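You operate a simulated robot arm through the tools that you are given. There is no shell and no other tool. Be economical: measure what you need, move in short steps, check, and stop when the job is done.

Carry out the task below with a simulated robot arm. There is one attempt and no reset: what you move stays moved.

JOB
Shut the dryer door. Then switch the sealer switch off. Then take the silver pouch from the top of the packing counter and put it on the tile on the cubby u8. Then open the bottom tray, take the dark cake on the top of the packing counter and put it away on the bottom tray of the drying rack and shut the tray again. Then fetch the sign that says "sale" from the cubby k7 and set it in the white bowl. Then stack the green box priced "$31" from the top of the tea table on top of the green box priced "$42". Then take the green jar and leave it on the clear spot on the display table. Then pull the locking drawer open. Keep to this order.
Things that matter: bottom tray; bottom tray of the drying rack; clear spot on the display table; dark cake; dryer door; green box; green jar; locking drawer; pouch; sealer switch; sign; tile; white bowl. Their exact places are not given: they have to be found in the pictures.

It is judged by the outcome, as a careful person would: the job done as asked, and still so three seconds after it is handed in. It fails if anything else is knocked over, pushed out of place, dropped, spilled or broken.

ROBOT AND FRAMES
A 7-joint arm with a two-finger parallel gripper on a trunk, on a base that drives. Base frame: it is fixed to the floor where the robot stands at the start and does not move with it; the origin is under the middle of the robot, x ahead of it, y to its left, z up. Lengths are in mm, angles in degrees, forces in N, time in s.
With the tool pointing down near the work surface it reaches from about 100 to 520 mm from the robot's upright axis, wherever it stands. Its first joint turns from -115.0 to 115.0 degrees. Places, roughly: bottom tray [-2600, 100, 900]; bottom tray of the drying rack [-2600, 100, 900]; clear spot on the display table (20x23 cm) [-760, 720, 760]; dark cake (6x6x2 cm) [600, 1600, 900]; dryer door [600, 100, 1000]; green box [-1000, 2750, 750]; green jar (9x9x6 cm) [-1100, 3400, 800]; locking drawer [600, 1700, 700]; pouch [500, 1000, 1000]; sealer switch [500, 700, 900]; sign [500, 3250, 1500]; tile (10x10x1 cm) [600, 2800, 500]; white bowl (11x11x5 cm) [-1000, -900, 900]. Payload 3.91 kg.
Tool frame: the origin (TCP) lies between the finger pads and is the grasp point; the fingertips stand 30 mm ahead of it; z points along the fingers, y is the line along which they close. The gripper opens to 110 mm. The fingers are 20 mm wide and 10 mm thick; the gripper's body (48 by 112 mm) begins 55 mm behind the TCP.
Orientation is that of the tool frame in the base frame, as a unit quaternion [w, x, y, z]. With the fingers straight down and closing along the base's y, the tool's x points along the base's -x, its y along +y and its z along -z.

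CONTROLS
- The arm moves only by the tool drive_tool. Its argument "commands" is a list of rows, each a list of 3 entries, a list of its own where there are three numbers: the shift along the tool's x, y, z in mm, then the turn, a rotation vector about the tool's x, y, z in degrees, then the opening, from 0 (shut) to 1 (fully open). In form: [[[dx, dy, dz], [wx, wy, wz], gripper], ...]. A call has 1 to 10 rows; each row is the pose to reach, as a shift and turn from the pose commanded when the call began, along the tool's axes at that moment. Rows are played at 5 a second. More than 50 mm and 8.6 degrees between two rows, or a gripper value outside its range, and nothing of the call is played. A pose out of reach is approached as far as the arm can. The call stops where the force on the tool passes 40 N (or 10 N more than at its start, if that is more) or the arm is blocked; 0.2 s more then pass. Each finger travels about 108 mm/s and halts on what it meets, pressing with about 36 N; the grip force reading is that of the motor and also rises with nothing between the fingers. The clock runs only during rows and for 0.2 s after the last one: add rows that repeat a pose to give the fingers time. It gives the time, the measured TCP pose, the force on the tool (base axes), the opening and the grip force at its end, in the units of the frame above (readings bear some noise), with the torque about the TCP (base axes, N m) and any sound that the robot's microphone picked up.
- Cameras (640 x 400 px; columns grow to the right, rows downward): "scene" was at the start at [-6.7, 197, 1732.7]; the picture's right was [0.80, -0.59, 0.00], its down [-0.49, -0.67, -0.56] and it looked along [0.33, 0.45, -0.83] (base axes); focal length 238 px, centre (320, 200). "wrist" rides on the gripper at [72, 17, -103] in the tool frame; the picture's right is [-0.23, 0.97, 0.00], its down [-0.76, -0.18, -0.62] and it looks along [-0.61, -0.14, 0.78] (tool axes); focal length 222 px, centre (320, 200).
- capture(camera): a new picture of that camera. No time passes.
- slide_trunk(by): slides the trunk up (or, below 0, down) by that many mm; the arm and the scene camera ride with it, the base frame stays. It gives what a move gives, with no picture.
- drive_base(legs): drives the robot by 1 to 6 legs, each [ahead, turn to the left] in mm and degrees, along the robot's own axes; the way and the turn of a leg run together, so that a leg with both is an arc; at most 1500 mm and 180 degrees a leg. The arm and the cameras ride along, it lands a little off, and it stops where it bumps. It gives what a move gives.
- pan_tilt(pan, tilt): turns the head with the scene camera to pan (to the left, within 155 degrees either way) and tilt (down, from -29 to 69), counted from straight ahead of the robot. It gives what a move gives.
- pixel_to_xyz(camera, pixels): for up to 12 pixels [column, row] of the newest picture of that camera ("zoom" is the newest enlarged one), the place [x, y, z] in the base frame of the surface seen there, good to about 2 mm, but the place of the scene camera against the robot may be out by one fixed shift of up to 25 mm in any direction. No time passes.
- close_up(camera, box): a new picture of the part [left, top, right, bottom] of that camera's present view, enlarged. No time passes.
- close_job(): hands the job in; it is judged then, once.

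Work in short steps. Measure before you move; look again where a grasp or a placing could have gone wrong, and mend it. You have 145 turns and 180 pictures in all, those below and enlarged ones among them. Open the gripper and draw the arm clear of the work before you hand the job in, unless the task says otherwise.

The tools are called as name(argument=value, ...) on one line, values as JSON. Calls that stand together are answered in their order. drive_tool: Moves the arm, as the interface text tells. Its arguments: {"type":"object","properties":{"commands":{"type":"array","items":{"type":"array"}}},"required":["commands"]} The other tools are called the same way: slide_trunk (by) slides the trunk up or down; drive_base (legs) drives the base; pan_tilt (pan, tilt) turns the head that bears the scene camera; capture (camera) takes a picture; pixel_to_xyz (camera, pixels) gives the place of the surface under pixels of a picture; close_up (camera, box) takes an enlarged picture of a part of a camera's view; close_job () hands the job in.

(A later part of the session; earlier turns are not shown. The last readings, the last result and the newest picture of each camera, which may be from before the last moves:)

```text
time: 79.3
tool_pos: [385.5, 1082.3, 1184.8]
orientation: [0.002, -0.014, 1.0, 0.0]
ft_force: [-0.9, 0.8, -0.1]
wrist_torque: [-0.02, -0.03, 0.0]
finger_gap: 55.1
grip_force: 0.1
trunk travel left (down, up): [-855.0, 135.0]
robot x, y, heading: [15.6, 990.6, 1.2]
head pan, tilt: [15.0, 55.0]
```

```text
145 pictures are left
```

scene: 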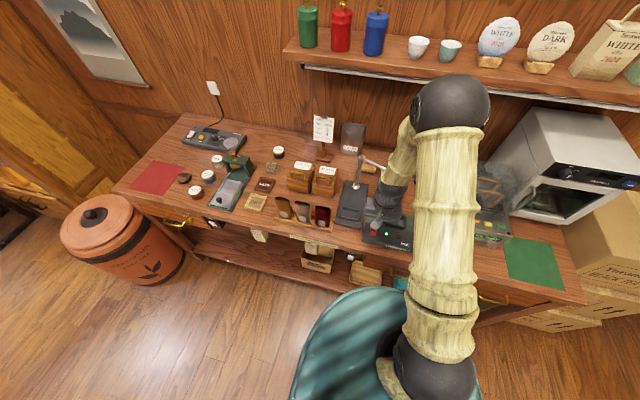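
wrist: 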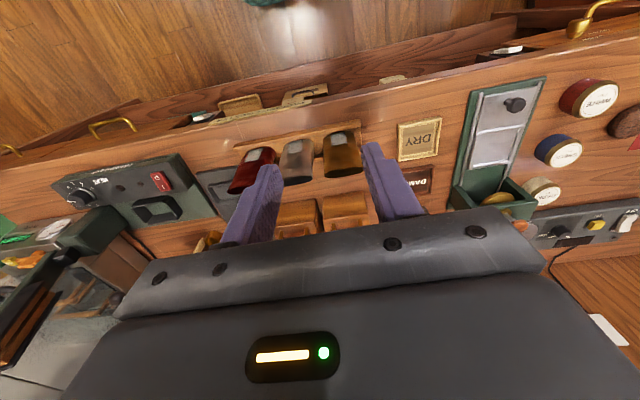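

Switch is off. Now the pouches in the wrist view: silver at px (297,158). Zoom.

close_up(camera="wrist", box=[210, 110, 390, 220])

pixel_to_xyz(camera="wrist", pixels=[[291, 141], [298, 148], [297, 165], [293, 180], [284, 180], [309, 178], [303, 183], [291, 185], [255, 165], [340, 165], [330, 176], [275, 150]])

```text
3.56 times, centred on (300, 165) of wrist
```

zoom: 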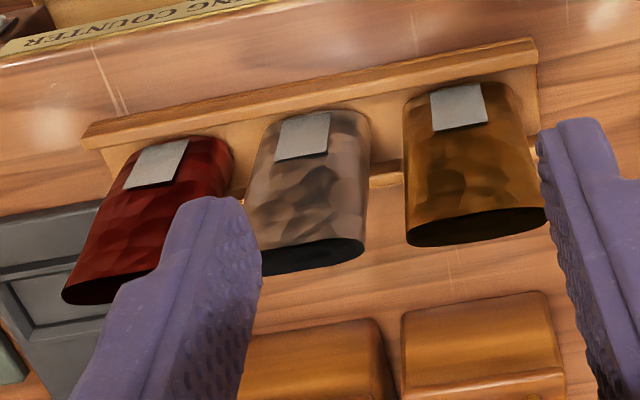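

```text
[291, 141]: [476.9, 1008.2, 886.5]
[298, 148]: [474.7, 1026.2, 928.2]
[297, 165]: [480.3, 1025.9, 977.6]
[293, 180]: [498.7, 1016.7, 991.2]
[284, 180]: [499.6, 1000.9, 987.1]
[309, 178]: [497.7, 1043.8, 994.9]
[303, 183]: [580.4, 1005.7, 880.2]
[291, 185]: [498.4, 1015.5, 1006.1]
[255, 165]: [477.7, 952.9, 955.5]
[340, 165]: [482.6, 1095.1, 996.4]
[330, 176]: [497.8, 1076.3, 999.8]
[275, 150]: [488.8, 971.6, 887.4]
```

Before choosing the grasp I look at the destination (cubby around (600,2800,500)) to the left.

pan_tilt(pan=65, tilt=25)

capture(camera="scene")

pan_tilt(pan=115, tilt=25)

capture(camera="scene")

```text
time: 80.5
tool_pos: [385.8, 1083.7, 1184.7]
orientation: [0.001, -0.014, 1.0, 0.0]
ft_force: [-0.4, 0.0, 0.7]
wrist_torque: [-0.01, 0.01, 0.0]
finger_gap: 55.0
grip_force: 0.0
trunk travel left (down, up): [-855.0, 135.0]
robot x, y, heading: [16.3, 987.2, 1.1]
head pan, tilt: [65.0, 25.0]
```

```text
143 pictures are left
```

scene: 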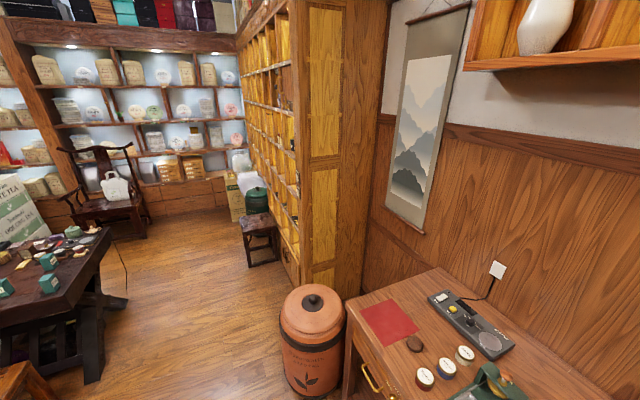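

```text
time: 81.7
tool_pos: [385.9, 1082.5, 1184.2]
orientation: [0.001, -0.015, 1.0, 0.0]
ft_force: [0.4, 0.4, -0.1]
wrist_torque: [-0.01, -0.02, 0.04]
finger_gap: 55.2
grip_force: 0.1
trunk travel left (down, up): [-855.0, 135.0]
robot x, y, heading: [16.2, 988.6, 0.9]
head pan, tilt: [115.0, 25.0]
```

```text
142 pictures are left
```

scene: 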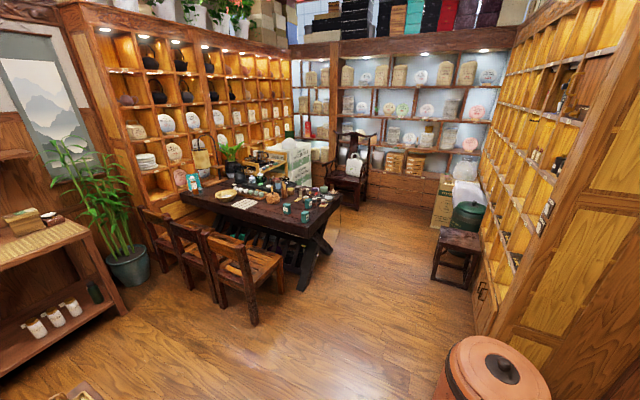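

The cubby wall is along x≈550. I zoom in to see cubby size and contents.

close_up(camera="scene", box=[440, 60, 640, 340])

drive_base(legs=[[-150, 0], [0, 95], [700, 0], [700, 0]])

pan_tilt(pan=-65, tilt=30)

capture(camera="scene")

```text
1.43 times, centred on (540, 200) of scene
```

zoom: 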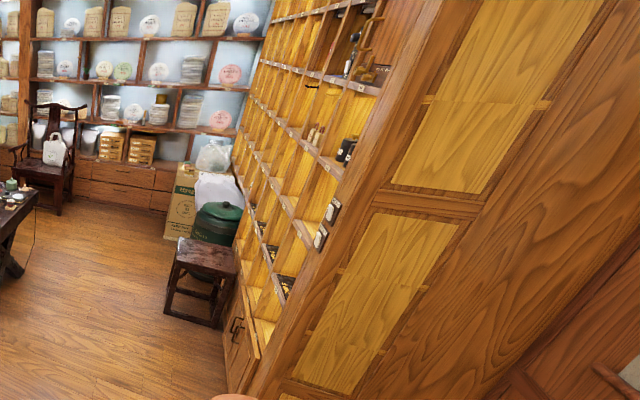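

```text
time: 97.1
tool_pos: [-387.4, 2753.2, 1185.5]
orientation: [0.0, 0.741, -0.671, 0.001]
ft_force: [0.0, 0.2, 0.1]
wrist_torque: [-0.02, 0.01, -0.01]
finger_gap: 54.8
grip_force: 0.1
trunk travel left (down, up): [-855.0, 135.0]
robot x, y, heading: [-269.9, 2391.2, 95.2]
head pan, tilt: [115.0, 25.0]
```

```text
time: 99.8
tool_pos: [-388.5, 2752.5, 1186.3]
orientation: [0.0, 0.741, -0.671, 0.0]
ft_force: [0.2, 0.1, -0.3]
wrist_torque: [-0.01, -0.01, 0.0]
finger_gap: 55.0
grip_force: 0.0
trunk travel left (down, up): [-855.0, 135.0]
robot x, y, heading: [-271.5, 2392.7, 95.3]
head pan, tilt: [-65.0, 30.0]
```

```text
140 pictures are left
```

scene: 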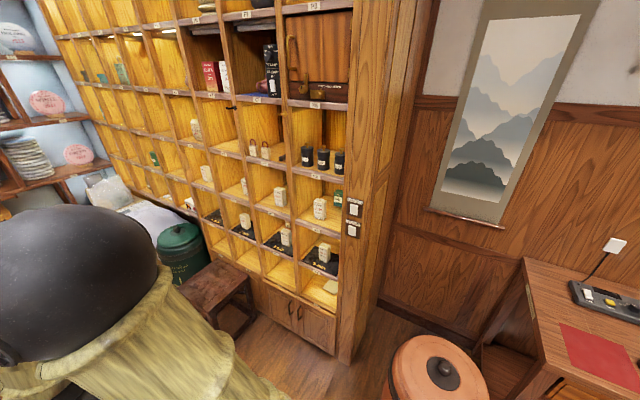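

Cubbies carry labels on the shelf edges. Zoom for u8 and k7.

close_up(camera="scene", box=[180, 150, 360, 310])

close_up(camera="scene", box=[180, 0, 370, 120])

pan_tilt(pan=-60, tilt=50)

close_up(camera="scene", box=[200, 20, 400, 200])

```text
2.50 times, centred on (270, 230) of scene
```

zoom: 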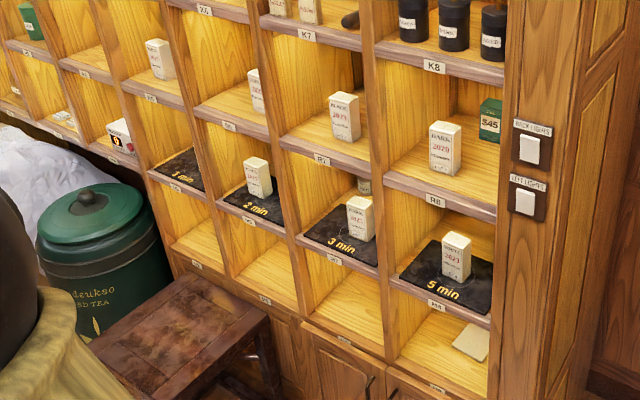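

```text
3.33 times, centred on (275, 60) of scene
```

zoom: 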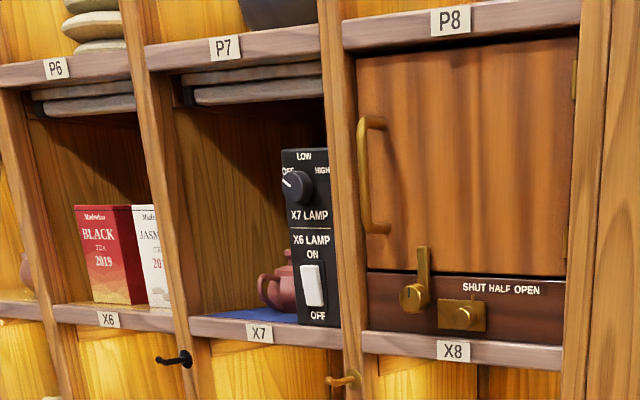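

```text
time: 100.6
tool_pos: [-388.5, 2754.1, 1184.7]
orientation: [-0.001, 0.742, -0.671, -0.002]
ft_force: [0.3, -0.2, -0.4]
wrist_torque: [0.0, -0.01, 0.0]
finger_gap: 54.8
grip_force: 0.0
trunk travel left (down, up): [-855.0, 135.0]
robot x, y, heading: [-269.1, 2391.9, 95.1]
head pan, tilt: [-60.0, 50.0]
```

```text
2.22 times, centred on (300, 110) of scene
```

zoom: 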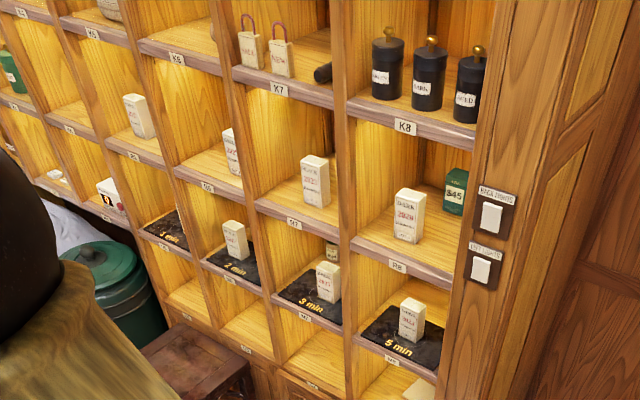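

Measuring positions: pale tile at (405,385 lower) etc. I recapture the scene to get metric values.

capture(camera="scene")

close_up(camera="scene", box=[300, 140, 420, 240])

```text
136 pictures are left
```

scene: 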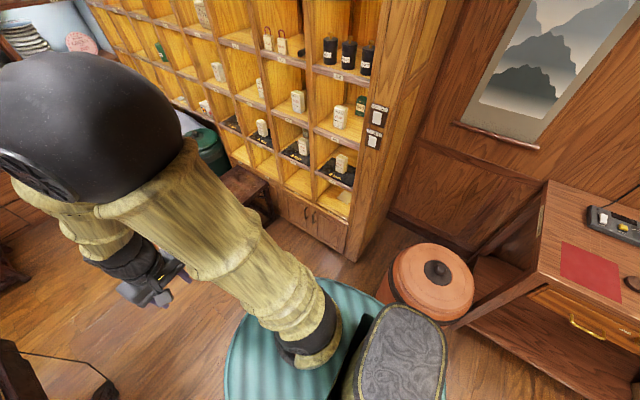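

```text
4.00 times, centred on (360, 190) of scene
```

zoom: 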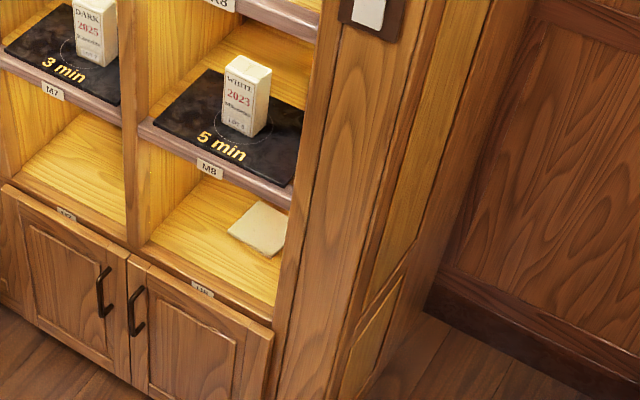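

pixel_to_xyz(camera="zoom", pixels=[[258, 228], [230, 232], [285, 235], [262, 202], [200, 288], [135, 250], [145, 215], [210, 168], [280, 185], [290, 200], [275, 300], [200, 215]])

close_up(camera="scene", box=[310, 190, 370, 240])

pixel_to_xyz(camera="scene", pixels=[[265, 50], [282, 50], [300, 52], [283, 58], [335, 75], [335, 122]])

```text
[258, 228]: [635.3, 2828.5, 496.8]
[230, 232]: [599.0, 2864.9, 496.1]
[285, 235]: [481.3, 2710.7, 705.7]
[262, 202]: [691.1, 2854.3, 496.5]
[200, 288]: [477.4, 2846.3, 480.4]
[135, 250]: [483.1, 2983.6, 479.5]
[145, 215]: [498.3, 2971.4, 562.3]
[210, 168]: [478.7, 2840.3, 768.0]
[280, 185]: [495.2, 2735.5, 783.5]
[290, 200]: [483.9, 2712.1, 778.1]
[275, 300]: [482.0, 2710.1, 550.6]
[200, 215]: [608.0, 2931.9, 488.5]
```

```text
8.00 times, centred on (340, 215) of scene
```

zoom: 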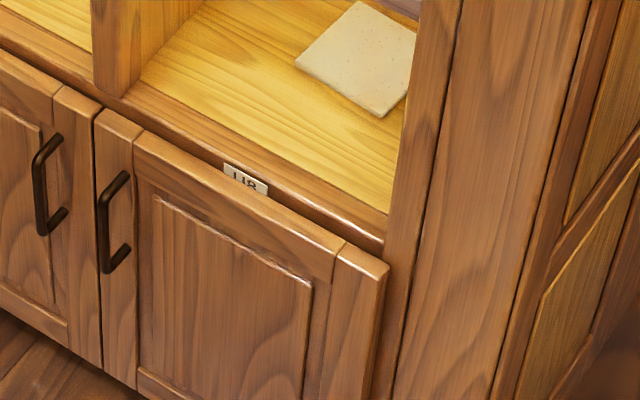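

```text
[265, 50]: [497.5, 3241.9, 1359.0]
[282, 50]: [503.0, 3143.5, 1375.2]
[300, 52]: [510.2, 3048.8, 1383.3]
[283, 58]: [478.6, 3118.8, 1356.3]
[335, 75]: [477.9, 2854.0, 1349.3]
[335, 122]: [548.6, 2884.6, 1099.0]
```

u8 is the bottom right cubby: floor z≈488, opening up to ≈760, tile at about (635,2830,497). So the pouch must be carried with the tool near horizontal (pitch ~25° down). I drive back in front of the pouches.

drive_base(legs=[[0, -177], [1400, 0], [0, 82]])

drive_tool(commands=[[[-20, 0, 0], [0, -8.2, 0], 0.56], [[-40, 0, 0], [0, -16.4, 0], 0.56], [[-60, 0, 0], [0, -24.6, 0], 0.56], [[-80, 0, 0], [0, -32.8, 0], 0.56], [[-90, 0, 0], [0, -41, 0], 0.56], [[-100, 0, 0], [0, -49.2, 0], 0.56], [[-100, 0, 0], [0, -57.4, 0], 0.56], [[-100, 0, 0], [0, -65, 0], 0.56]])

capture(camera="wrist")

```text
time: 124.5
tool_pos: [315.7, 1099.3, 1185.9]
orientation: [0.0, -0.011, 1.0, 0.0]
ft_force: [0.3, -0.2, 0.0]
wrist_torque: [-0.04, -0.03, 0.0]
finger_gap: 54.8
grip_force: 0.0
trunk travel left (down, up): [-855.0, 135.0]
robot x, y, heading: [-57.6, 1009.2, 0.9]
head pan, tilt: [-60.0, 50.0]
```

```text
time: 126.3
tool_pos: [453.8, 1119.3, 1187.1]
orientation: [0.539, -0.011, 0.843, 0.006]
ft_force: [0.4, 0.4, 0.7]
wrist_torque: [-0.02, -0.04, -0.06]
finger_gap: 61.3
grip_force: 0.0
out of reach, approached as far as the arm can: row 6, 7, 8
trunk travel left (down, up): [-855.0, 135.0]
robot x, y, heading: [-55.3, 1006.2, 0.8]
head pan, tilt: [-60.0, 50.0]
```

```text
133 pictures are left
```

wrist: 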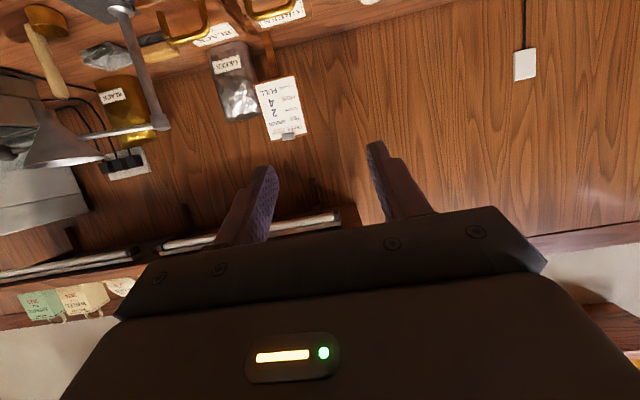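

The tool is at pitch 65° at (454,1119,1187). I back 90 mm, lower the trunk to bring the TCP to z≈985 and look at the pouches.

drive_base(legs=[[-100, 0]])

slide_trunk(by=-170)

capture(camera="wrist")

```text
time: 127.5
tool_pos: [350.7, 1117.1, 1186.3]
orientation: [0.538, -0.01, 0.843, 0.006]
ft_force: [-1.4, -0.1, 0.3]
wrist_torque: [0.0, -0.02, -0.01]
finger_gap: 61.3
grip_force: 0.1
trunk travel left (down, up): [-855.0, 135.0]
robot x, y, heading: [-156.3, 1006.1, 1.0]
head pan, tilt: [-60.0, 50.0]
```

```text
time: 129.4
tool_pos: [351.6, 1117.3, 1016.3]
orientation: [0.538, -0.009, 0.843, 0.006]
ft_force: [-0.6, -0.3, 0.1]
wrist_torque: [-0.01, -0.03, 0.0]
finger_gap: 61.7
grip_force: 0.0
trunk travel left (down, up): [-685.0, 305.0]
robot x, y, heading: [-153.7, 1005.8, 1.0]
head pan, tilt: [-60.0, 50.0]
```

```text
132 pictures are left
```

wrist: 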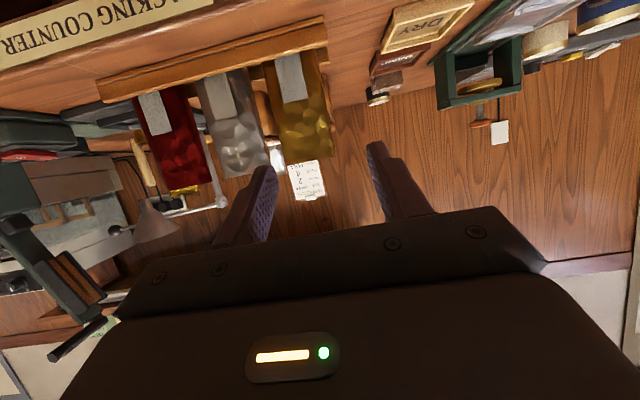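

Good front view (upside down). I zoom and measure the three pouches.

close_up(camera="wrist", box=[100, 20, 350, 200])

pixel_to_xyz(camera="wrist", pixels=[[199, 90], [208, 135], [223, 175], [246, 90], [256, 130], [263, 160], [185, 130], [202, 180], [270, 120], [282, 160], [232, 130], [240, 168]])

```text
2.22 times, centred on (225, 110) of wrist
```

zoom: 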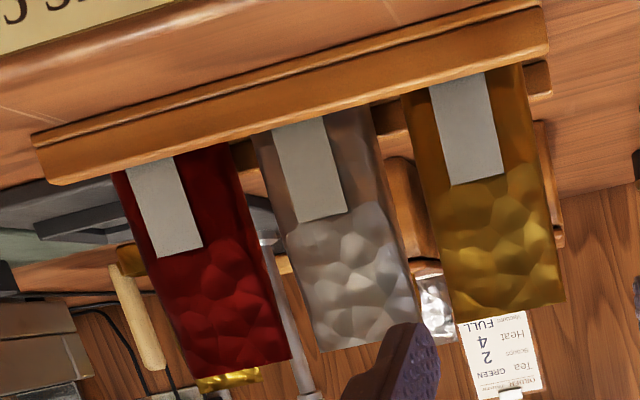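

```text
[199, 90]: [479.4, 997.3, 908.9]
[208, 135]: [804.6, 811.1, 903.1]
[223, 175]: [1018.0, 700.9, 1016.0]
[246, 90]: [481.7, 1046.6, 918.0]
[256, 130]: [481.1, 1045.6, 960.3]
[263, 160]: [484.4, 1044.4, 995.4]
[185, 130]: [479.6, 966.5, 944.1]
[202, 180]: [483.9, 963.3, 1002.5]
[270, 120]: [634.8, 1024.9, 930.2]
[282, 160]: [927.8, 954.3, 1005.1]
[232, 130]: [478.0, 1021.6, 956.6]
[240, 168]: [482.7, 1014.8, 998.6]
```

Edge measurement on the zoom for the gap widths at a height of z≈980.

close_up(camera="wrist", box=[150, 70, 350, 200])

pixel_to_xyz(camera="wrist", pixels=[[212, 140], [216, 154], [257, 135], [262, 155], [200, 140], [206, 160], [275, 120], [284, 155], [288, 162], [322, 140], [160, 150], [210, 170]])

```text
3.08 times, centred on (250, 135) of wrist
```

zoom: 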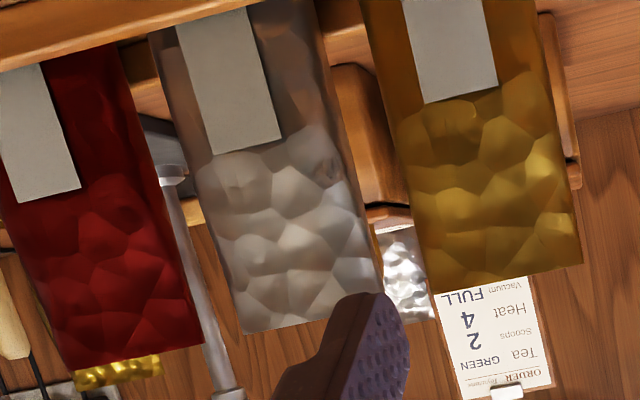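

```text
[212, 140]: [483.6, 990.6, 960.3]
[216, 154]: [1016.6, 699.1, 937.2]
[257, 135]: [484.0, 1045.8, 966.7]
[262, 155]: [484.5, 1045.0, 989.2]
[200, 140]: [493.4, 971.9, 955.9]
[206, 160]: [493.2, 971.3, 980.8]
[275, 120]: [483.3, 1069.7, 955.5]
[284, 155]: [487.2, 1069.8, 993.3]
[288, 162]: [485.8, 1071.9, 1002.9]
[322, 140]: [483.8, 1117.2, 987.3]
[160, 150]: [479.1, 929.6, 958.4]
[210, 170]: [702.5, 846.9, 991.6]
```

Silver spans y≈989–1047; the neighbours' edges are at 972 and 1068. An opening of 67 mm centred at y=1020 fits between. I move closer and line up at (415,1020,980).

drive_base(legs=[[60, 0]])

drive_tool(commands=[[[0, -35, 0], [0.4, 0, 0.2], 0.609], [[0, -70, 0], [0.8, 0, 0.4], 0.609], [[10, -98.5, 5], [1.1, 0, 0.5], 0.609], [[32.4, -98.5, 16.4], [1.1, 0, 0.5], 0.609], [[32.4, -98.5, 16.4], [1.1, 0, 0.5], 0.609]])

capture(camera="wrist")

```text
time: 130.5
tool_pos: [413.5, 1117.5, 1015.4]
orientation: [0.537, -0.009, 0.843, 0.005]
ft_force: [0.7, 0.0, -0.2]
wrist_torque: [-0.01, 0.03, 0.02]
finger_gap: 61.9
grip_force: 0.1
trunk travel left (down, up): [-685.0, 305.0]
robot x, y, heading: [-96.8, 1008.4, 0.7]
head pan, tilt: [-60.0, 50.0]
```

```text
time: 131.7
tool_pos: [430.4, 1020.1, 978.2]
orientation: [0.537, -0.001, 0.843, 0.001]
ft_force: [-0.5, -0.7, -0.4]
wrist_torque: [0.03, 0.0, -0.05]
finger_gap: 67.0
grip_force: 0.0
out of reach, approached as far as the arm can: row 1, 2, 3, 4, 5
trunk travel left (down, up): [-685.0, 305.0]
robot x, y, heading: [-97.1, 1009.6, 0.9]
head pan, tilt: [-60.0, 50.0]
```

```text
129 pictures are left
```

wrist: 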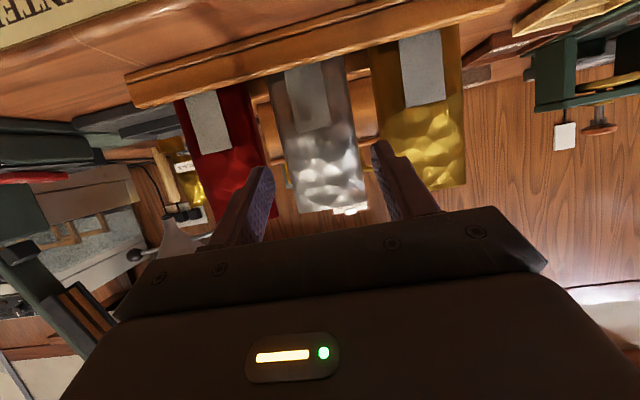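

Lined up at (430,1020,978). I recheck the edges from this closer view.

close_up(camera="wrist", box=[200, 60, 440, 230])

pixel_to_xyz(camera="wrist", pixels=[[281, 150], [293, 190], [356, 150], [362, 185], [262, 150], [268, 170], [380, 130], [398, 155], [320, 208], [325, 150]])

```text
2.35 times, centred on (320, 145) of wrist
```

zoom: 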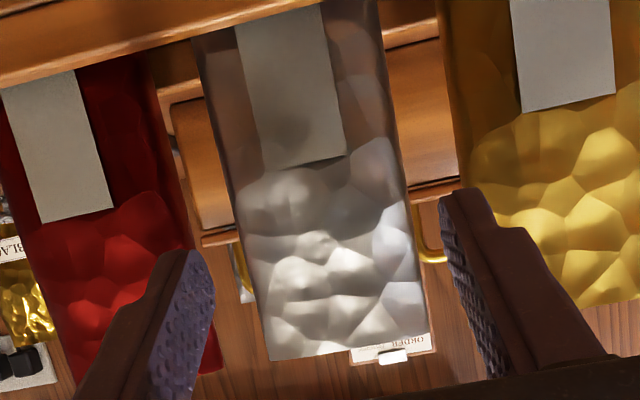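

```text
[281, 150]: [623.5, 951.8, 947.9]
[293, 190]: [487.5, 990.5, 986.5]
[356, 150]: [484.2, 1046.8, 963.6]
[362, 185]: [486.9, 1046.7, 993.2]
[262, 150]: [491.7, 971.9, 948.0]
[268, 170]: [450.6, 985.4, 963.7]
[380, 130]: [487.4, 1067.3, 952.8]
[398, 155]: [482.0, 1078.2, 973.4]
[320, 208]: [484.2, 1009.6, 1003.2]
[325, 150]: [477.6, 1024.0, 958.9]
```

Consistent. I insert 62 mm forward in small steps.

drive_tool(commands=[[[-7, 0, 14], [0, 0, 0], 0.609], [[-14, 0, 28], [0, 0, 0], 0.609]])

close_up(camera="wrist", box=[200, 60, 440, 230])

```text
time: 132.3
tool_pos: [461.8, 1020.7, 979.8]
orientation: [0.537, 0.0, 0.843, 0.001]
ft_force: [0.1, -0.6, -0.6]
wrist_torque: [-0.01, 0.0, 0.0]
finger_gap: 67.0
grip_force: 0.0
trunk travel left (down, up): [-685.0, 305.0]
robot x, y, heading: [-94.8, 1007.9, 0.9]
head pan, tilt: [-60.0, 50.0]
```

```text
2.35 times, centred on (320, 145) of wrist
```

zoom: 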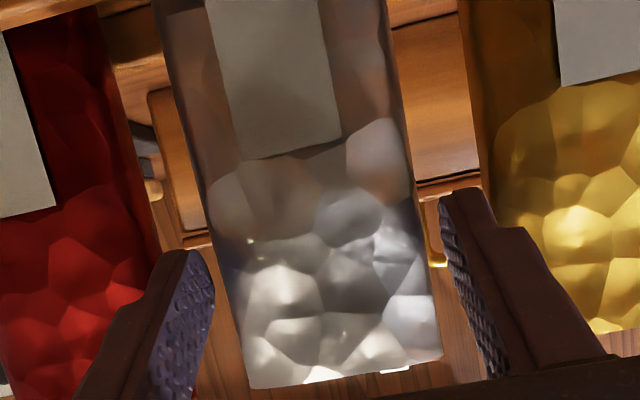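

Both fingers go between the pouches cleanly. Advance 32 mm more and close.

drive_tool(commands=[[[-7, 0, 15], [0, 0, 0], 0.609], [[-14, 0, 29], [0, 0, 0], 0.609], [[-14, 0, 29], [0, 0, 0], 0.55], [[-14, 0, 29], [0, 0, 0], 0.45], [[-14, 0, 29], [0, 0, 0], 0.42], [[-14, 0, 29], [0, 0, 0], 0.42]])

capture(camera="wrist")

```text
time: 133.7
tool_pos: [493.9, 1021.3, 980.0]
orientation: [0.538, -0.001, 0.843, 0.0]
ft_force: [-0.4, 0.3, -1.0]
wrist_torque: [0.0, -0.02, -0.02]
finger_gap: 58.4
grip_force: 36.1
trunk travel left (down, up): [-685.0, 305.0]
robot x, y, heading: [-97.3, 1008.9, 1.0]
head pan, tilt: [-60.0, 50.0]
```

```text
126 pictures are left
```

wrist: 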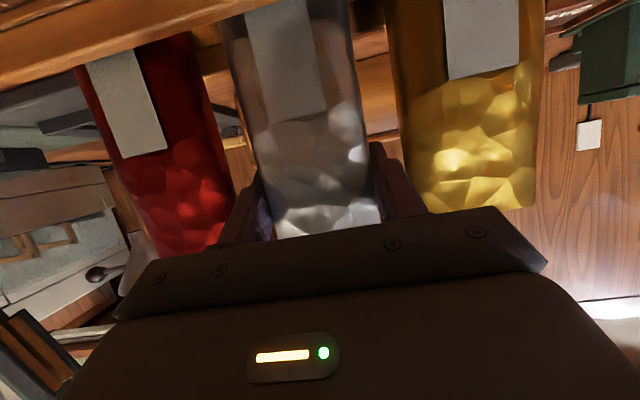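

Gripped (gap 58.4). I lift straight up with the trunk.

slide_trunk(by=60)

slide_trunk(by=120)

capture(camera="wrist")

```text
time: 134.7
tool_pos: [492.8, 1020.8, 1039.0]
orientation: [0.538, -0.001, 0.843, 0.0]
ft_force: [-0.3, -0.3, 0.3]
wrist_torque: [0.0, 0.01, 0.02]
finger_gap: 58.2
grip_force: 35.9
trunk travel left (down, up): [-745.0, 245.0]
robot x, y, heading: [-99.6, 1009.9, 1.0]
head pan, tilt: [-60.0, 50.0]
```

```text
time: 136.2
tool_pos: [493.5, 1021.3, 1159.2]
orientation: [0.538, -0.001, 0.843, 0.0]
ft_force: [-0.5, 0.3, -0.3]
wrist_torque: [-0.04, -0.04, -0.01]
finger_gap: 58.3
grip_force: 36.0
trunk travel left (down, up): [-865.0, 125.0]
robot x, y, heading: [-94.5, 1010.4, 0.9]
head pan, tilt: [-60.0, 50.0]
```

```text
125 pictures are left
```

wrist: 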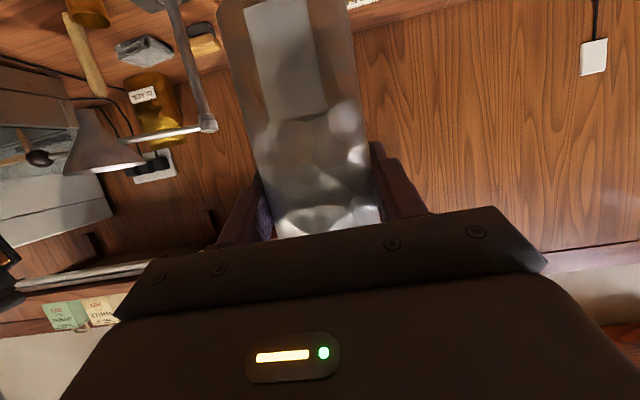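

The pouch is held upright. I drive over to cubby u8.

drive_base(legs=[[-200, 0], [0, 89], [900, 0], [920, 0], [0, -90]])

pan_tilt(pan=-15, tilt=45)

capture(camera="scene")

```text
time: 137.9
tool_pos: [332.7, 1019.5, 1159.3]
orientation: [0.538, -0.001, 0.843, 0.001]
ft_force: [0.1, 0.7, -0.1]
wrist_torque: [0.03, 0.01, 0.0]
finger_gap: 58.6
grip_force: 36.0
trunk travel left (down, up): [-865.0, 125.0]
robot x, y, heading: [-260.4, 1006.7, 0.9]
head pan, tilt: [-60.0, 50.0]
stopped in leg 1: the robot was blocked; the commanded pose is now the measured one
```

```text
time: 139.0
tool_pos: [331.1, 1019.0, 1160.3]
orientation: [0.537, -0.001, 0.843, 0.0]
ft_force: [0.2, 0.4, 0.1]
wrist_torque: [0.01, 0.0, 0.01]
finger_gap: 58.1
grip_force: 35.7
trunk travel left (down, up): [-865.0, 125.0]
robot x, y, heading: [-258.8, 1010.3, 0.9]
head pan, tilt: [-15.0, 45.0]
```

```text
124 pictures are left
```

scene: 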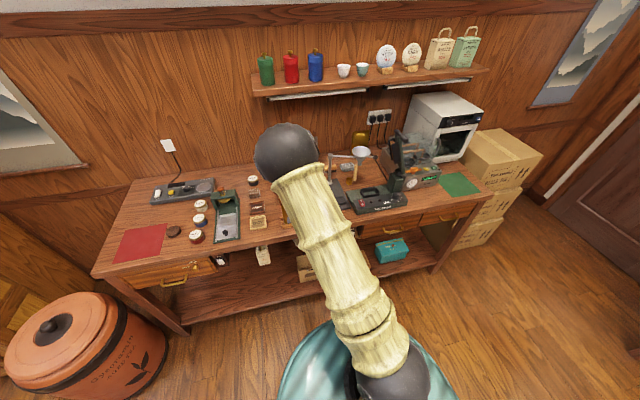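

Blocked behind at x≈-260. I go 60 mm ahead, turn, and drive like before (slightly left-leaning path), checking what was behind.

drive_base(legs=[[60, 0], [0, 92]])

pan_tilt(pan=90, tilt=50)

capture(camera="scene")

```text
time: 142.2
tool_pos: [336.7, 1256.8, 1159.2]
orientation: [0.526, -0.174, 0.825, 0.111]
ft_force: [0.4, 1.2, -0.4]
wrist_torque: [0.04, 0.02, 0.0]
finger_gap: 58.3
grip_force: 35.9
trunk travel left (down, up): [-865.0, 125.0]
robot x, y, heading: [-202.1, 1006.7, 24.6]
head pan, tilt: [-15.0, 45.0]
stopped in leg 2: the robot was blocked; the commanded pose is now the measured one
```

```text
time: 144.0
tool_pos: [335.3, 1256.9, 1159.3]
orientation: [0.525, -0.174, 0.826, 0.11]
ft_force: [-0.1, -0.1, -0.1]
wrist_torque: [0.0, 0.01, 0.0]
finger_gap: 58.2
grip_force: 36.0
trunk travel left (down, up): [-865.0, 125.0]
robot x, y, heading: [-199.9, 1006.2, 24.8]
head pan, tilt: [90.0, 50.0]
```

```text
123 pictures are left
```

scene: 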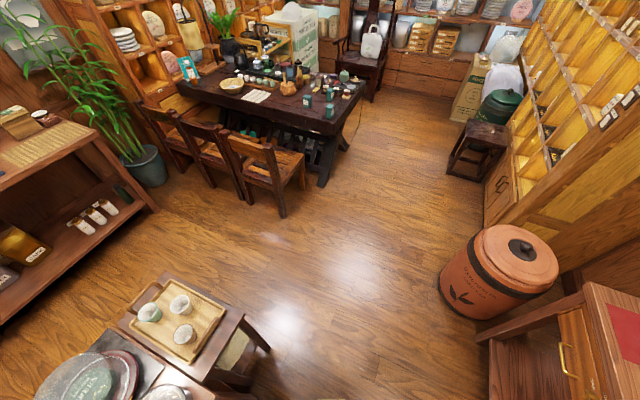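

A low tea-tray table sits behind on the left. I move ahead a bit before turning.

pixel_to_xyz(camera="scene", pixels=[[245, 318], [270, 345], [215, 395], [120, 320], [440, 275], [285, 215], [320, 180], [160, 215], [490, 200]])

drive_base(legs=[[90, 0], [0, 68]])

```text
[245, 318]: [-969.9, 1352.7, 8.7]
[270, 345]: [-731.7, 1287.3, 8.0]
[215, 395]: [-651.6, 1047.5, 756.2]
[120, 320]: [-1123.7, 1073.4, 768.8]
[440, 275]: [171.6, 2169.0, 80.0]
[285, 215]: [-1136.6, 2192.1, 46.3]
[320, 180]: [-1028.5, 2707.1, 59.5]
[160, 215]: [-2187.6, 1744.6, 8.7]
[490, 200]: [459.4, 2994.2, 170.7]
```

```text
time: 149.5
tool_pos: [-150.8, 1633.4, 1159.2]
orientation: [-0.373, 0.608, -0.585, -0.387]
ft_force: [-0.1, -0.2, -0.4]
wrist_torque: [-0.02, -0.01, -0.01]
finger_gap: 58.5
grip_force: 36.3
trunk travel left (down, up): [-865.0, 125.0]
robot x, y, heading: [-118.4, 1046.8, 92.7]
head pan, tilt: [90.0, 50.0]
```

Now ahead to y≈2825 and turn to face the cubby.

drive_base(legs=[[900, 0], [880, 0], [0, -92.7]])

pan_tilt(pan=-30, tilt=50)

capture(camera="scene")

```text
time: 165.7
tool_pos: [378.8, 2837.1, 1158.8]
orientation: [0.537, -0.003, 0.844, 0.002]
ft_force: [-0.3, -0.6, 0.1]
wrist_torque: [0.0, -0.01, 0.01]
finger_gap: 58.3
grip_force: 36.0
trunk travel left (down, up): [-865.0, 125.0]
robot x, y, heading: [-209.2, 2819.0, 0.9]
head pan, tilt: [90.0, 50.0]
```

```text
time: 167.7
tool_pos: [378.8, 2836.2, 1160.5]
orientation: [0.537, -0.003, 0.843, 0.002]
ft_force: [-0.3, -0.6, -0.5]
wrist_torque: [-0.05, -0.01, -0.01]
finger_gap: 58.1
grip_force: 35.8
trunk travel left (down, up): [-865.0, 125.0]
robot x, y, heading: [-212.4, 2818.0, 1.2]
head pan, tilt: [-30.0, 50.0]
```

```text
122 pictures are left
```

scene: 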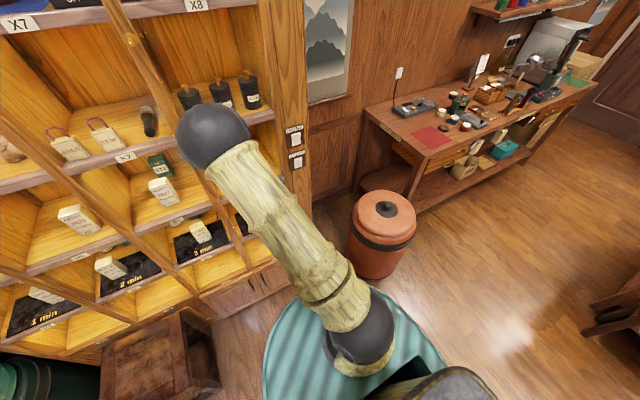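

Measuring the stool (px 180,320; 215,395) and bin so that base and arm clear them as I advance ~255 mm.

pixel_to_xyz(camera="scene", pixels=[[180, 318], [213, 350], [216, 395], [110, 350], [150, 380], [355, 205], [350, 250], [240, 285], [197, 300], [213, 110]])

slide_trunk(by=-440)

capture(camera="wrist")

```text
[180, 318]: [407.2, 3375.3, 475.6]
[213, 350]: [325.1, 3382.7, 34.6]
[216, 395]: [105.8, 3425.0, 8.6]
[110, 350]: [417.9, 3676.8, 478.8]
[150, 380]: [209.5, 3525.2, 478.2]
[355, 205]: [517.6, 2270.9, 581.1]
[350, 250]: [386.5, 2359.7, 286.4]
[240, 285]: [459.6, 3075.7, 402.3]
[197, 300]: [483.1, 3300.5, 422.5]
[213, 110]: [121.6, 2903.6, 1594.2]
```

```text
refused: -440 is not a number from -400 to 400
```

```text
121 pictures are left
```

wrist: 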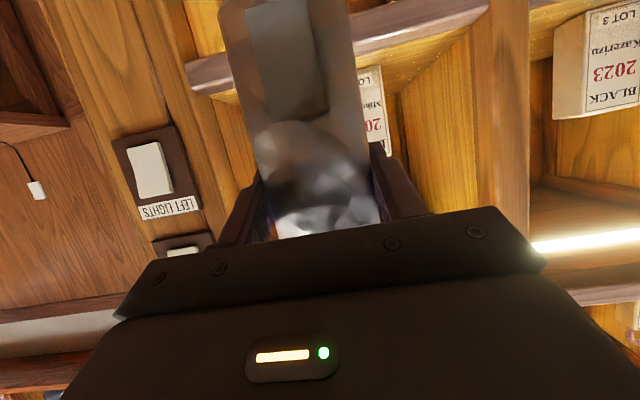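

Stool (y>3375) and bin (y<2400) are clear. Lower the trunk in two slides.

slide_trunk(by=-400)

slide_trunk(by=-130)

capture(camera="wrist")

pan_tilt(pan=-20, tilt=30)

capture(camera="scene")

```text
time: 171.5
tool_pos: [379.6, 2836.3, 759.0]
orientation: [0.537, -0.003, 0.844, 0.002]
ft_force: [1.1, 0.3, -0.9]
wrist_torque: [0.01, 0.03, 0.0]
finger_gap: 58.6
grip_force: 36.2
trunk travel left (down, up): [-465.0, 525.0]
robot x, y, heading: [-209.5, 2820.8, 1.1]
head pan, tilt: [-30.0, 50.0]
```

```text
time: 173.1
tool_pos: [379.9, 2836.3, 629.8]
orientation: [0.538, -0.003, 0.843, 0.001]
ft_force: [1.0, 0.1, -1.0]
wrist_torque: [0.0, 0.0, -0.02]
finger_gap: 58.3
grip_force: 35.9
trunk travel left (down, up): [-335.0, 655.0]
robot x, y, heading: [-212.1, 2822.3, 1.0]
head pan, tilt: [-30.0, 50.0]
```

```text
120 pictures are left
```

wrist: 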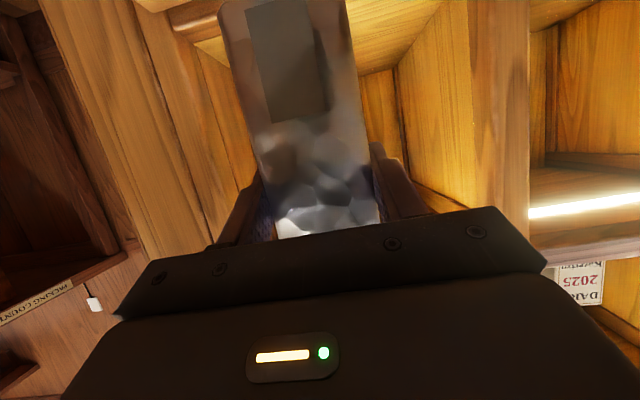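

```text
time: 173.9
tool_pos: [380.0, 2835.0, 630.1]
orientation: [0.538, -0.003, 0.843, 0.002]
ft_force: [-0.4, 0.8, 0.5]
wrist_torque: [0.0, 0.01, 0.0]
finger_gap: 58.5
grip_force: 36.3
trunk travel left (down, up): [-335.0, 655.0]
robot x, y, heading: [-209.5, 2821.0, 1.1]
head pan, tilt: [-20.0, 30.0]
```

```text
119 pictures are left
```

scene: 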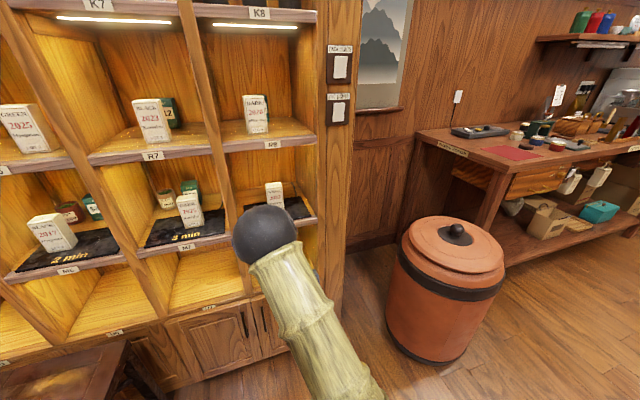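

The forearm would come down too steeply and touch the shelf above u8. I flatten the arm: back up, lower the trunk, and extend the arm up and ahead.

drive_base(legs=[[-150, 0]])

slide_trunk(by=-250)

drive_tool(commands=[[[-38.3, 0, 8.3], [0, 0, 0], 0.42], [[-76.6, 0, 16.6], [0, 0, 0], 0.42], [[-115, 0, 25], [0, 0, 0], 0.42], [[-153, 0, 33], [0, 0, 0], 0.42], [[-191, 0, 41.5], [0, 0, 0], 0.42], [[-230, 0, 50], [0, 0, 0], 0.42], [[-268, 0, 58], [0, 0, 0], 0.42], [[-306.5, 0, 66.4], [0, 0, 0], 0.42]])

capture(camera="scene")

```text
time: 175.4
tool_pos: [228.6, 2832.8, 629.9]
orientation: [0.537, -0.003, 0.844, 0.002]
ft_force: [1.2, -0.7, -0.3]
wrist_torque: [0.01, -0.01, 0.0]
finger_gap: 58.2
grip_force: 35.9
trunk travel left (down, up): [-335.0, 655.0]
robot x, y, heading: [-358.4, 2816.7, 1.1]
head pan, tilt: [-20.0, 30.0]
```

```text
time: 178.0
tool_pos: [229.4, 2833.6, 378.9]
orientation: [0.537, -0.004, 0.844, 0.002]
ft_force: [-0.4, 0.0, 0.0]
wrist_torque: [0.01, 0.03, 0.01]
finger_gap: 58.3
grip_force: 35.7
trunk travel left (down, up): [-85.0, 905.0]
robot x, y, heading: [-363.4, 2819.4, 1.1]
head pan, tilt: [-20.0, 30.0]
```

```text
time: 179.8
tool_pos: [419.5, 2834.3, 628.7]
orientation: [0.537, -0.005, 0.843, 0.003]
ft_force: [0.1, -1.0, 0.2]
wrist_torque: [-0.01, -0.03, 0.0]
finger_gap: 58.6
grip_force: 35.7
trunk travel left (down, up): [-85.0, 905.0]
robot x, y, heading: [-358.6, 2816.1, 1.0]
head pan, tilt: [-20.0, 30.0]
```

```text
118 pictures are left
```

scene: 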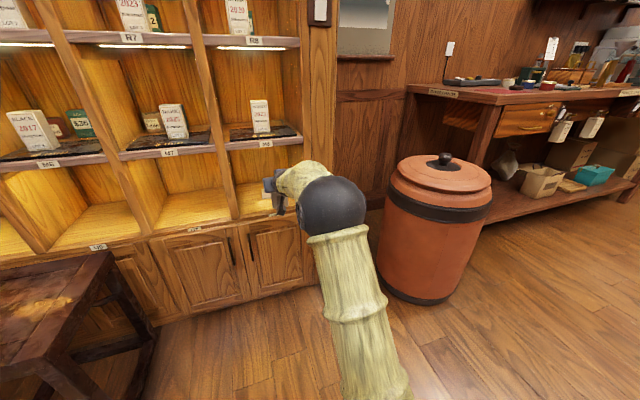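

Good: the arm is now flatter. I zoom to check forearm height, pouch bottom and tile.

close_up(camera="scene", box=[220, 120, 380, 240])

pixel_to_xyz(camera="scene", pixels=[[330, 185], [305, 165], [290, 175], [278, 180], [270, 185], [265, 205], [276, 212], [262, 195], [270, 147], [195, 229]])

```text
3.33 times, centred on (300, 180) of scene
```

zoom: 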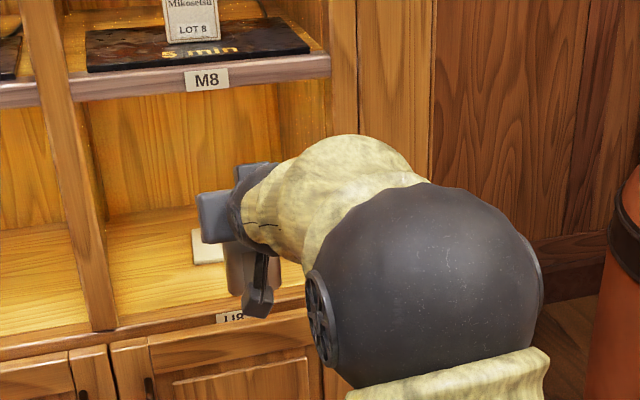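

```text
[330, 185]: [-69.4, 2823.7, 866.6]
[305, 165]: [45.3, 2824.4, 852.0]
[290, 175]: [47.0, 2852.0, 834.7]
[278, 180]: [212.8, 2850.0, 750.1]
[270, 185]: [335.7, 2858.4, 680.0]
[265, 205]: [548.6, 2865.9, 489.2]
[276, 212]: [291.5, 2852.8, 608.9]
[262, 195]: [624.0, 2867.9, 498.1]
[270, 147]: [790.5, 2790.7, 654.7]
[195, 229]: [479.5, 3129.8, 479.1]
```

Forearm clears the shelf lip. I look with the wrist camera for the tile.

capture(camera="wrist")

pixel_to_xyz(camera="zoom", pixels=[[196, 232], [194, 262], [222, 260], [223, 245], [100, 330], [335, 280], [110, 230]])

```text
116 pictures are left
```

wrist: 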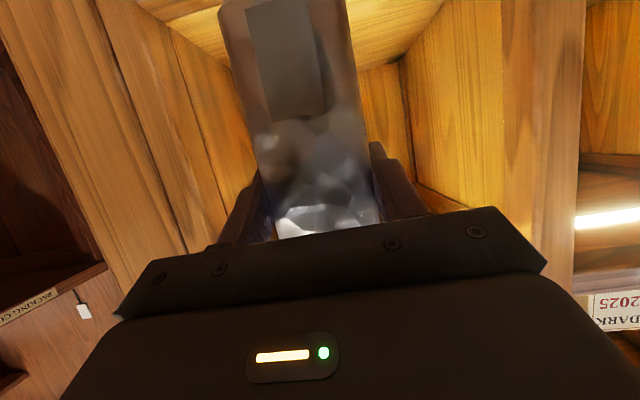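

```text
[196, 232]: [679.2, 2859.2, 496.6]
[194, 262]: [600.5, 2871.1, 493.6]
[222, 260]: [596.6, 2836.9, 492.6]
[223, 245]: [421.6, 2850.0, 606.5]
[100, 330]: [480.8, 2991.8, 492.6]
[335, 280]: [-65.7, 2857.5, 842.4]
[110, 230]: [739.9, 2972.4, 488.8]
```

I compare a common feature (the u7/u8 post's inner edge) in both cameras to get the offset here.

pixel_to_xyz(camera="wrist", pixels=[[508, 60], [504, 120], [575, 100], [580, 60], [215, 140], [180, 130], [160, 60], [110, 60]])

close_up(camera="scene", box=[220, 140, 300, 230])

pixel_to_xyz(camera="zoom", pixels=[[80, 330], [105, 330], [60, 200], [88, 250], [365, 350], [362, 300], [170, 255], [175, 210]])

```text
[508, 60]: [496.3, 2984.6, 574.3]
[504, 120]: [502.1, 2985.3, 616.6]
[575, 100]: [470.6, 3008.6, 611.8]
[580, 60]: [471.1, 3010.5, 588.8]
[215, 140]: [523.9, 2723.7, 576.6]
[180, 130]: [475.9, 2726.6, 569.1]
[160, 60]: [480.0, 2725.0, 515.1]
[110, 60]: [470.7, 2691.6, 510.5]
```

```text
4.44 times, centred on (260, 185) of scene
```

zoom: 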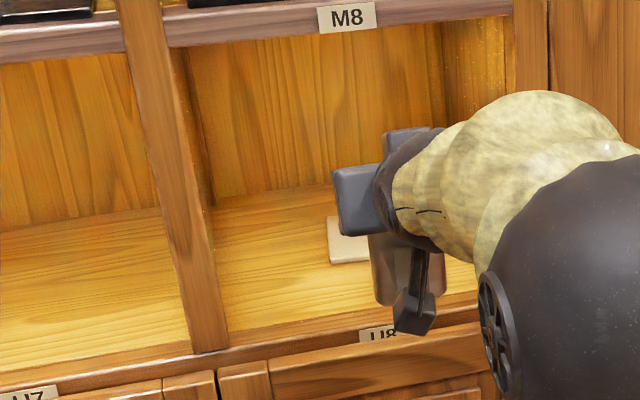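

```text
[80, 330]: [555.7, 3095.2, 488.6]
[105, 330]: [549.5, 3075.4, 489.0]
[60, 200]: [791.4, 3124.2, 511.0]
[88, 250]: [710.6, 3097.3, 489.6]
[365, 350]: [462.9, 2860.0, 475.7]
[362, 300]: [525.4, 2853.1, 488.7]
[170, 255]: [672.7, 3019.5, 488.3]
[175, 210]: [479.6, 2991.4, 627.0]
```

Offset here: scene true ≈ (−9,+14.5,−9). So tile centre ≈(633,2829), top z≈488. Drive ahead 205 mm into the cubby.

drive_base(legs=[[205, 0]])

capture(camera="wrist")

capture(camera="scene")

```text
time: 181.6
tool_pos: [622.4, 2839.1, 629.6]
orientation: [0.537, -0.004, 0.843, 0.002]
ft_force: [0.5, 0.1, -0.2]
wrist_torque: [-0.01, 0.0, 0.01]
finger_gap: 58.2
grip_force: 36.1
trunk travel left (down, up): [-85.0, 905.0]
robot x, y, heading: [-155.7, 2823.8, 1.2]
head pan, tilt: [-20.0, 30.0]
```

```text
114 pictures are left
```

wrist: 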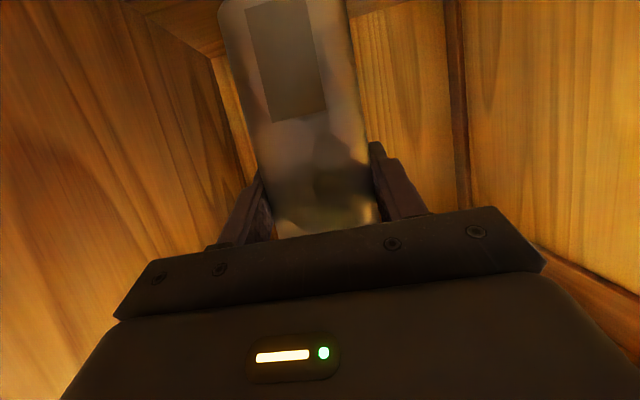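

```text
113 pictures are left
```

scene: 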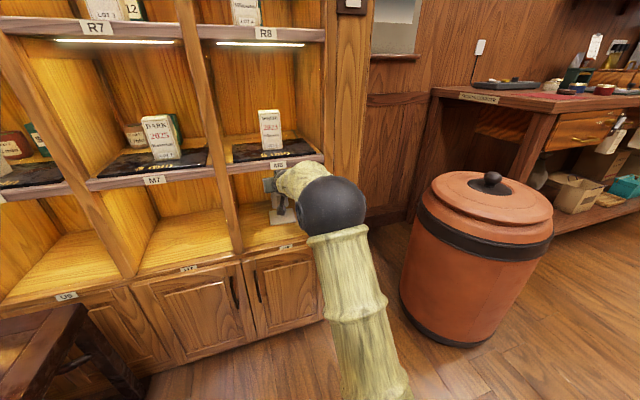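

I centre (y 2830) and lower to z≈583, then feel for contact.

drive_tool(commands=[[[7, -9, 8.8], [0, 0, 0], 0.42], [[25, -9, 17.3], [0, 0, 0], 0.42], [[34.1, -9, 21.5], [0, 0, 0], 0.42], [[39.6, -9, 24], [0, 0, 0], 0.42]])

drive_tool(commands=[[[1.8, 0, 0.8], [0, 0, 0], 0.42], [[3.6, 0, 1.7], [0, 0, 0], 0.42]])

close_up(camera="scene", box=[230, 150, 330, 270])

```text
time: 182.6
tool_pos: [627.4, 2829.9, 583.8]
orientation: [0.538, -0.004, 0.843, 0.002]
ft_force: [0.2, 0.1, 0.3]
wrist_torque: [0.01, 0.0, -0.03]
finger_gap: 58.1
grip_force: 35.7
trunk travel left (down, up): [-85.0, 905.0]
robot x, y, heading: [-156.1, 2818.2, 0.9]
head pan, tilt: [-20.0, 30.0]
```

```text
time: 183.2
tool_pos: [627.8, 2829.5, 581.2]
orientation: [0.539, -0.004, 0.842, 0.002]
ft_force: [0.1, -1.1, 6.9]
wrist_torque: [-0.05, 0.07, -0.04]
finger_gap: 58.0
grip_force: 35.6
trunk travel left (down, up): [-85.0, 905.0]
robot x, y, heading: [-158.4, 2824.1, 1.2]
head pan, tilt: [-20.0, 30.0]
```

```text
3.33 times, centred on (280, 210) of scene
```

zoom: 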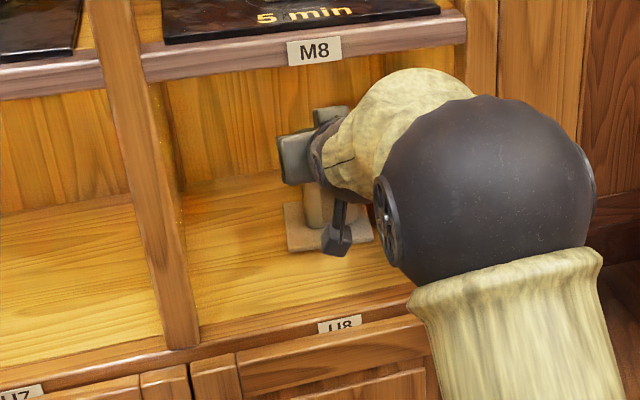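

Contact (7 N) on the tile. Open, then retreat straight back.

drive_tool(commands=[[[0, 0, 0], [0, 0, 0], 0.55], [[0, 0, 0], [0, 0, 0], 0.65], [[0, 0, 0], [0, 0, 0], 0.75], [[0, 0, 0], [0, 0, 0], 0.75], [[12.6, 0, -27], [0, 0, 0], 0.75], [[25.2, 0, -54], [0, 0, 0], 0.75]])

capture(camera="wrist")

```text
time: 184.6
tool_pos: [568.4, 2829.2, 579.3]
orientation: [0.537, -0.004, 0.843, 0.003]
ft_force: [-0.8, -0.2, 0.0]
wrist_torque: [0.02, -0.04, 0.02]
finger_gap: 82.4
grip_force: 0.0
trunk travel left (down, up): [-85.0, 905.0]
robot x, y, heading: [-154.7, 2823.5, 1.0]
head pan, tilt: [-20.0, 30.0]
```

```text
111 pictures are left
```

wrist: 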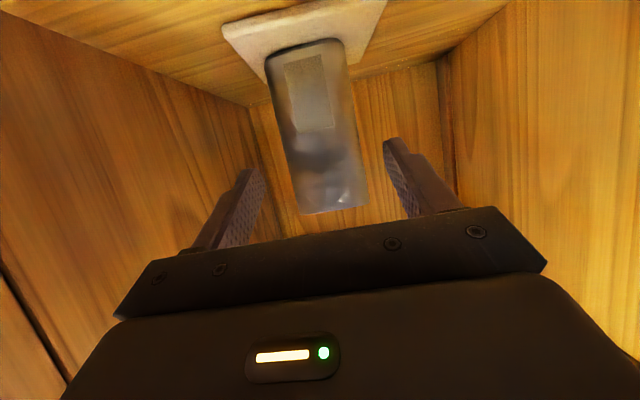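

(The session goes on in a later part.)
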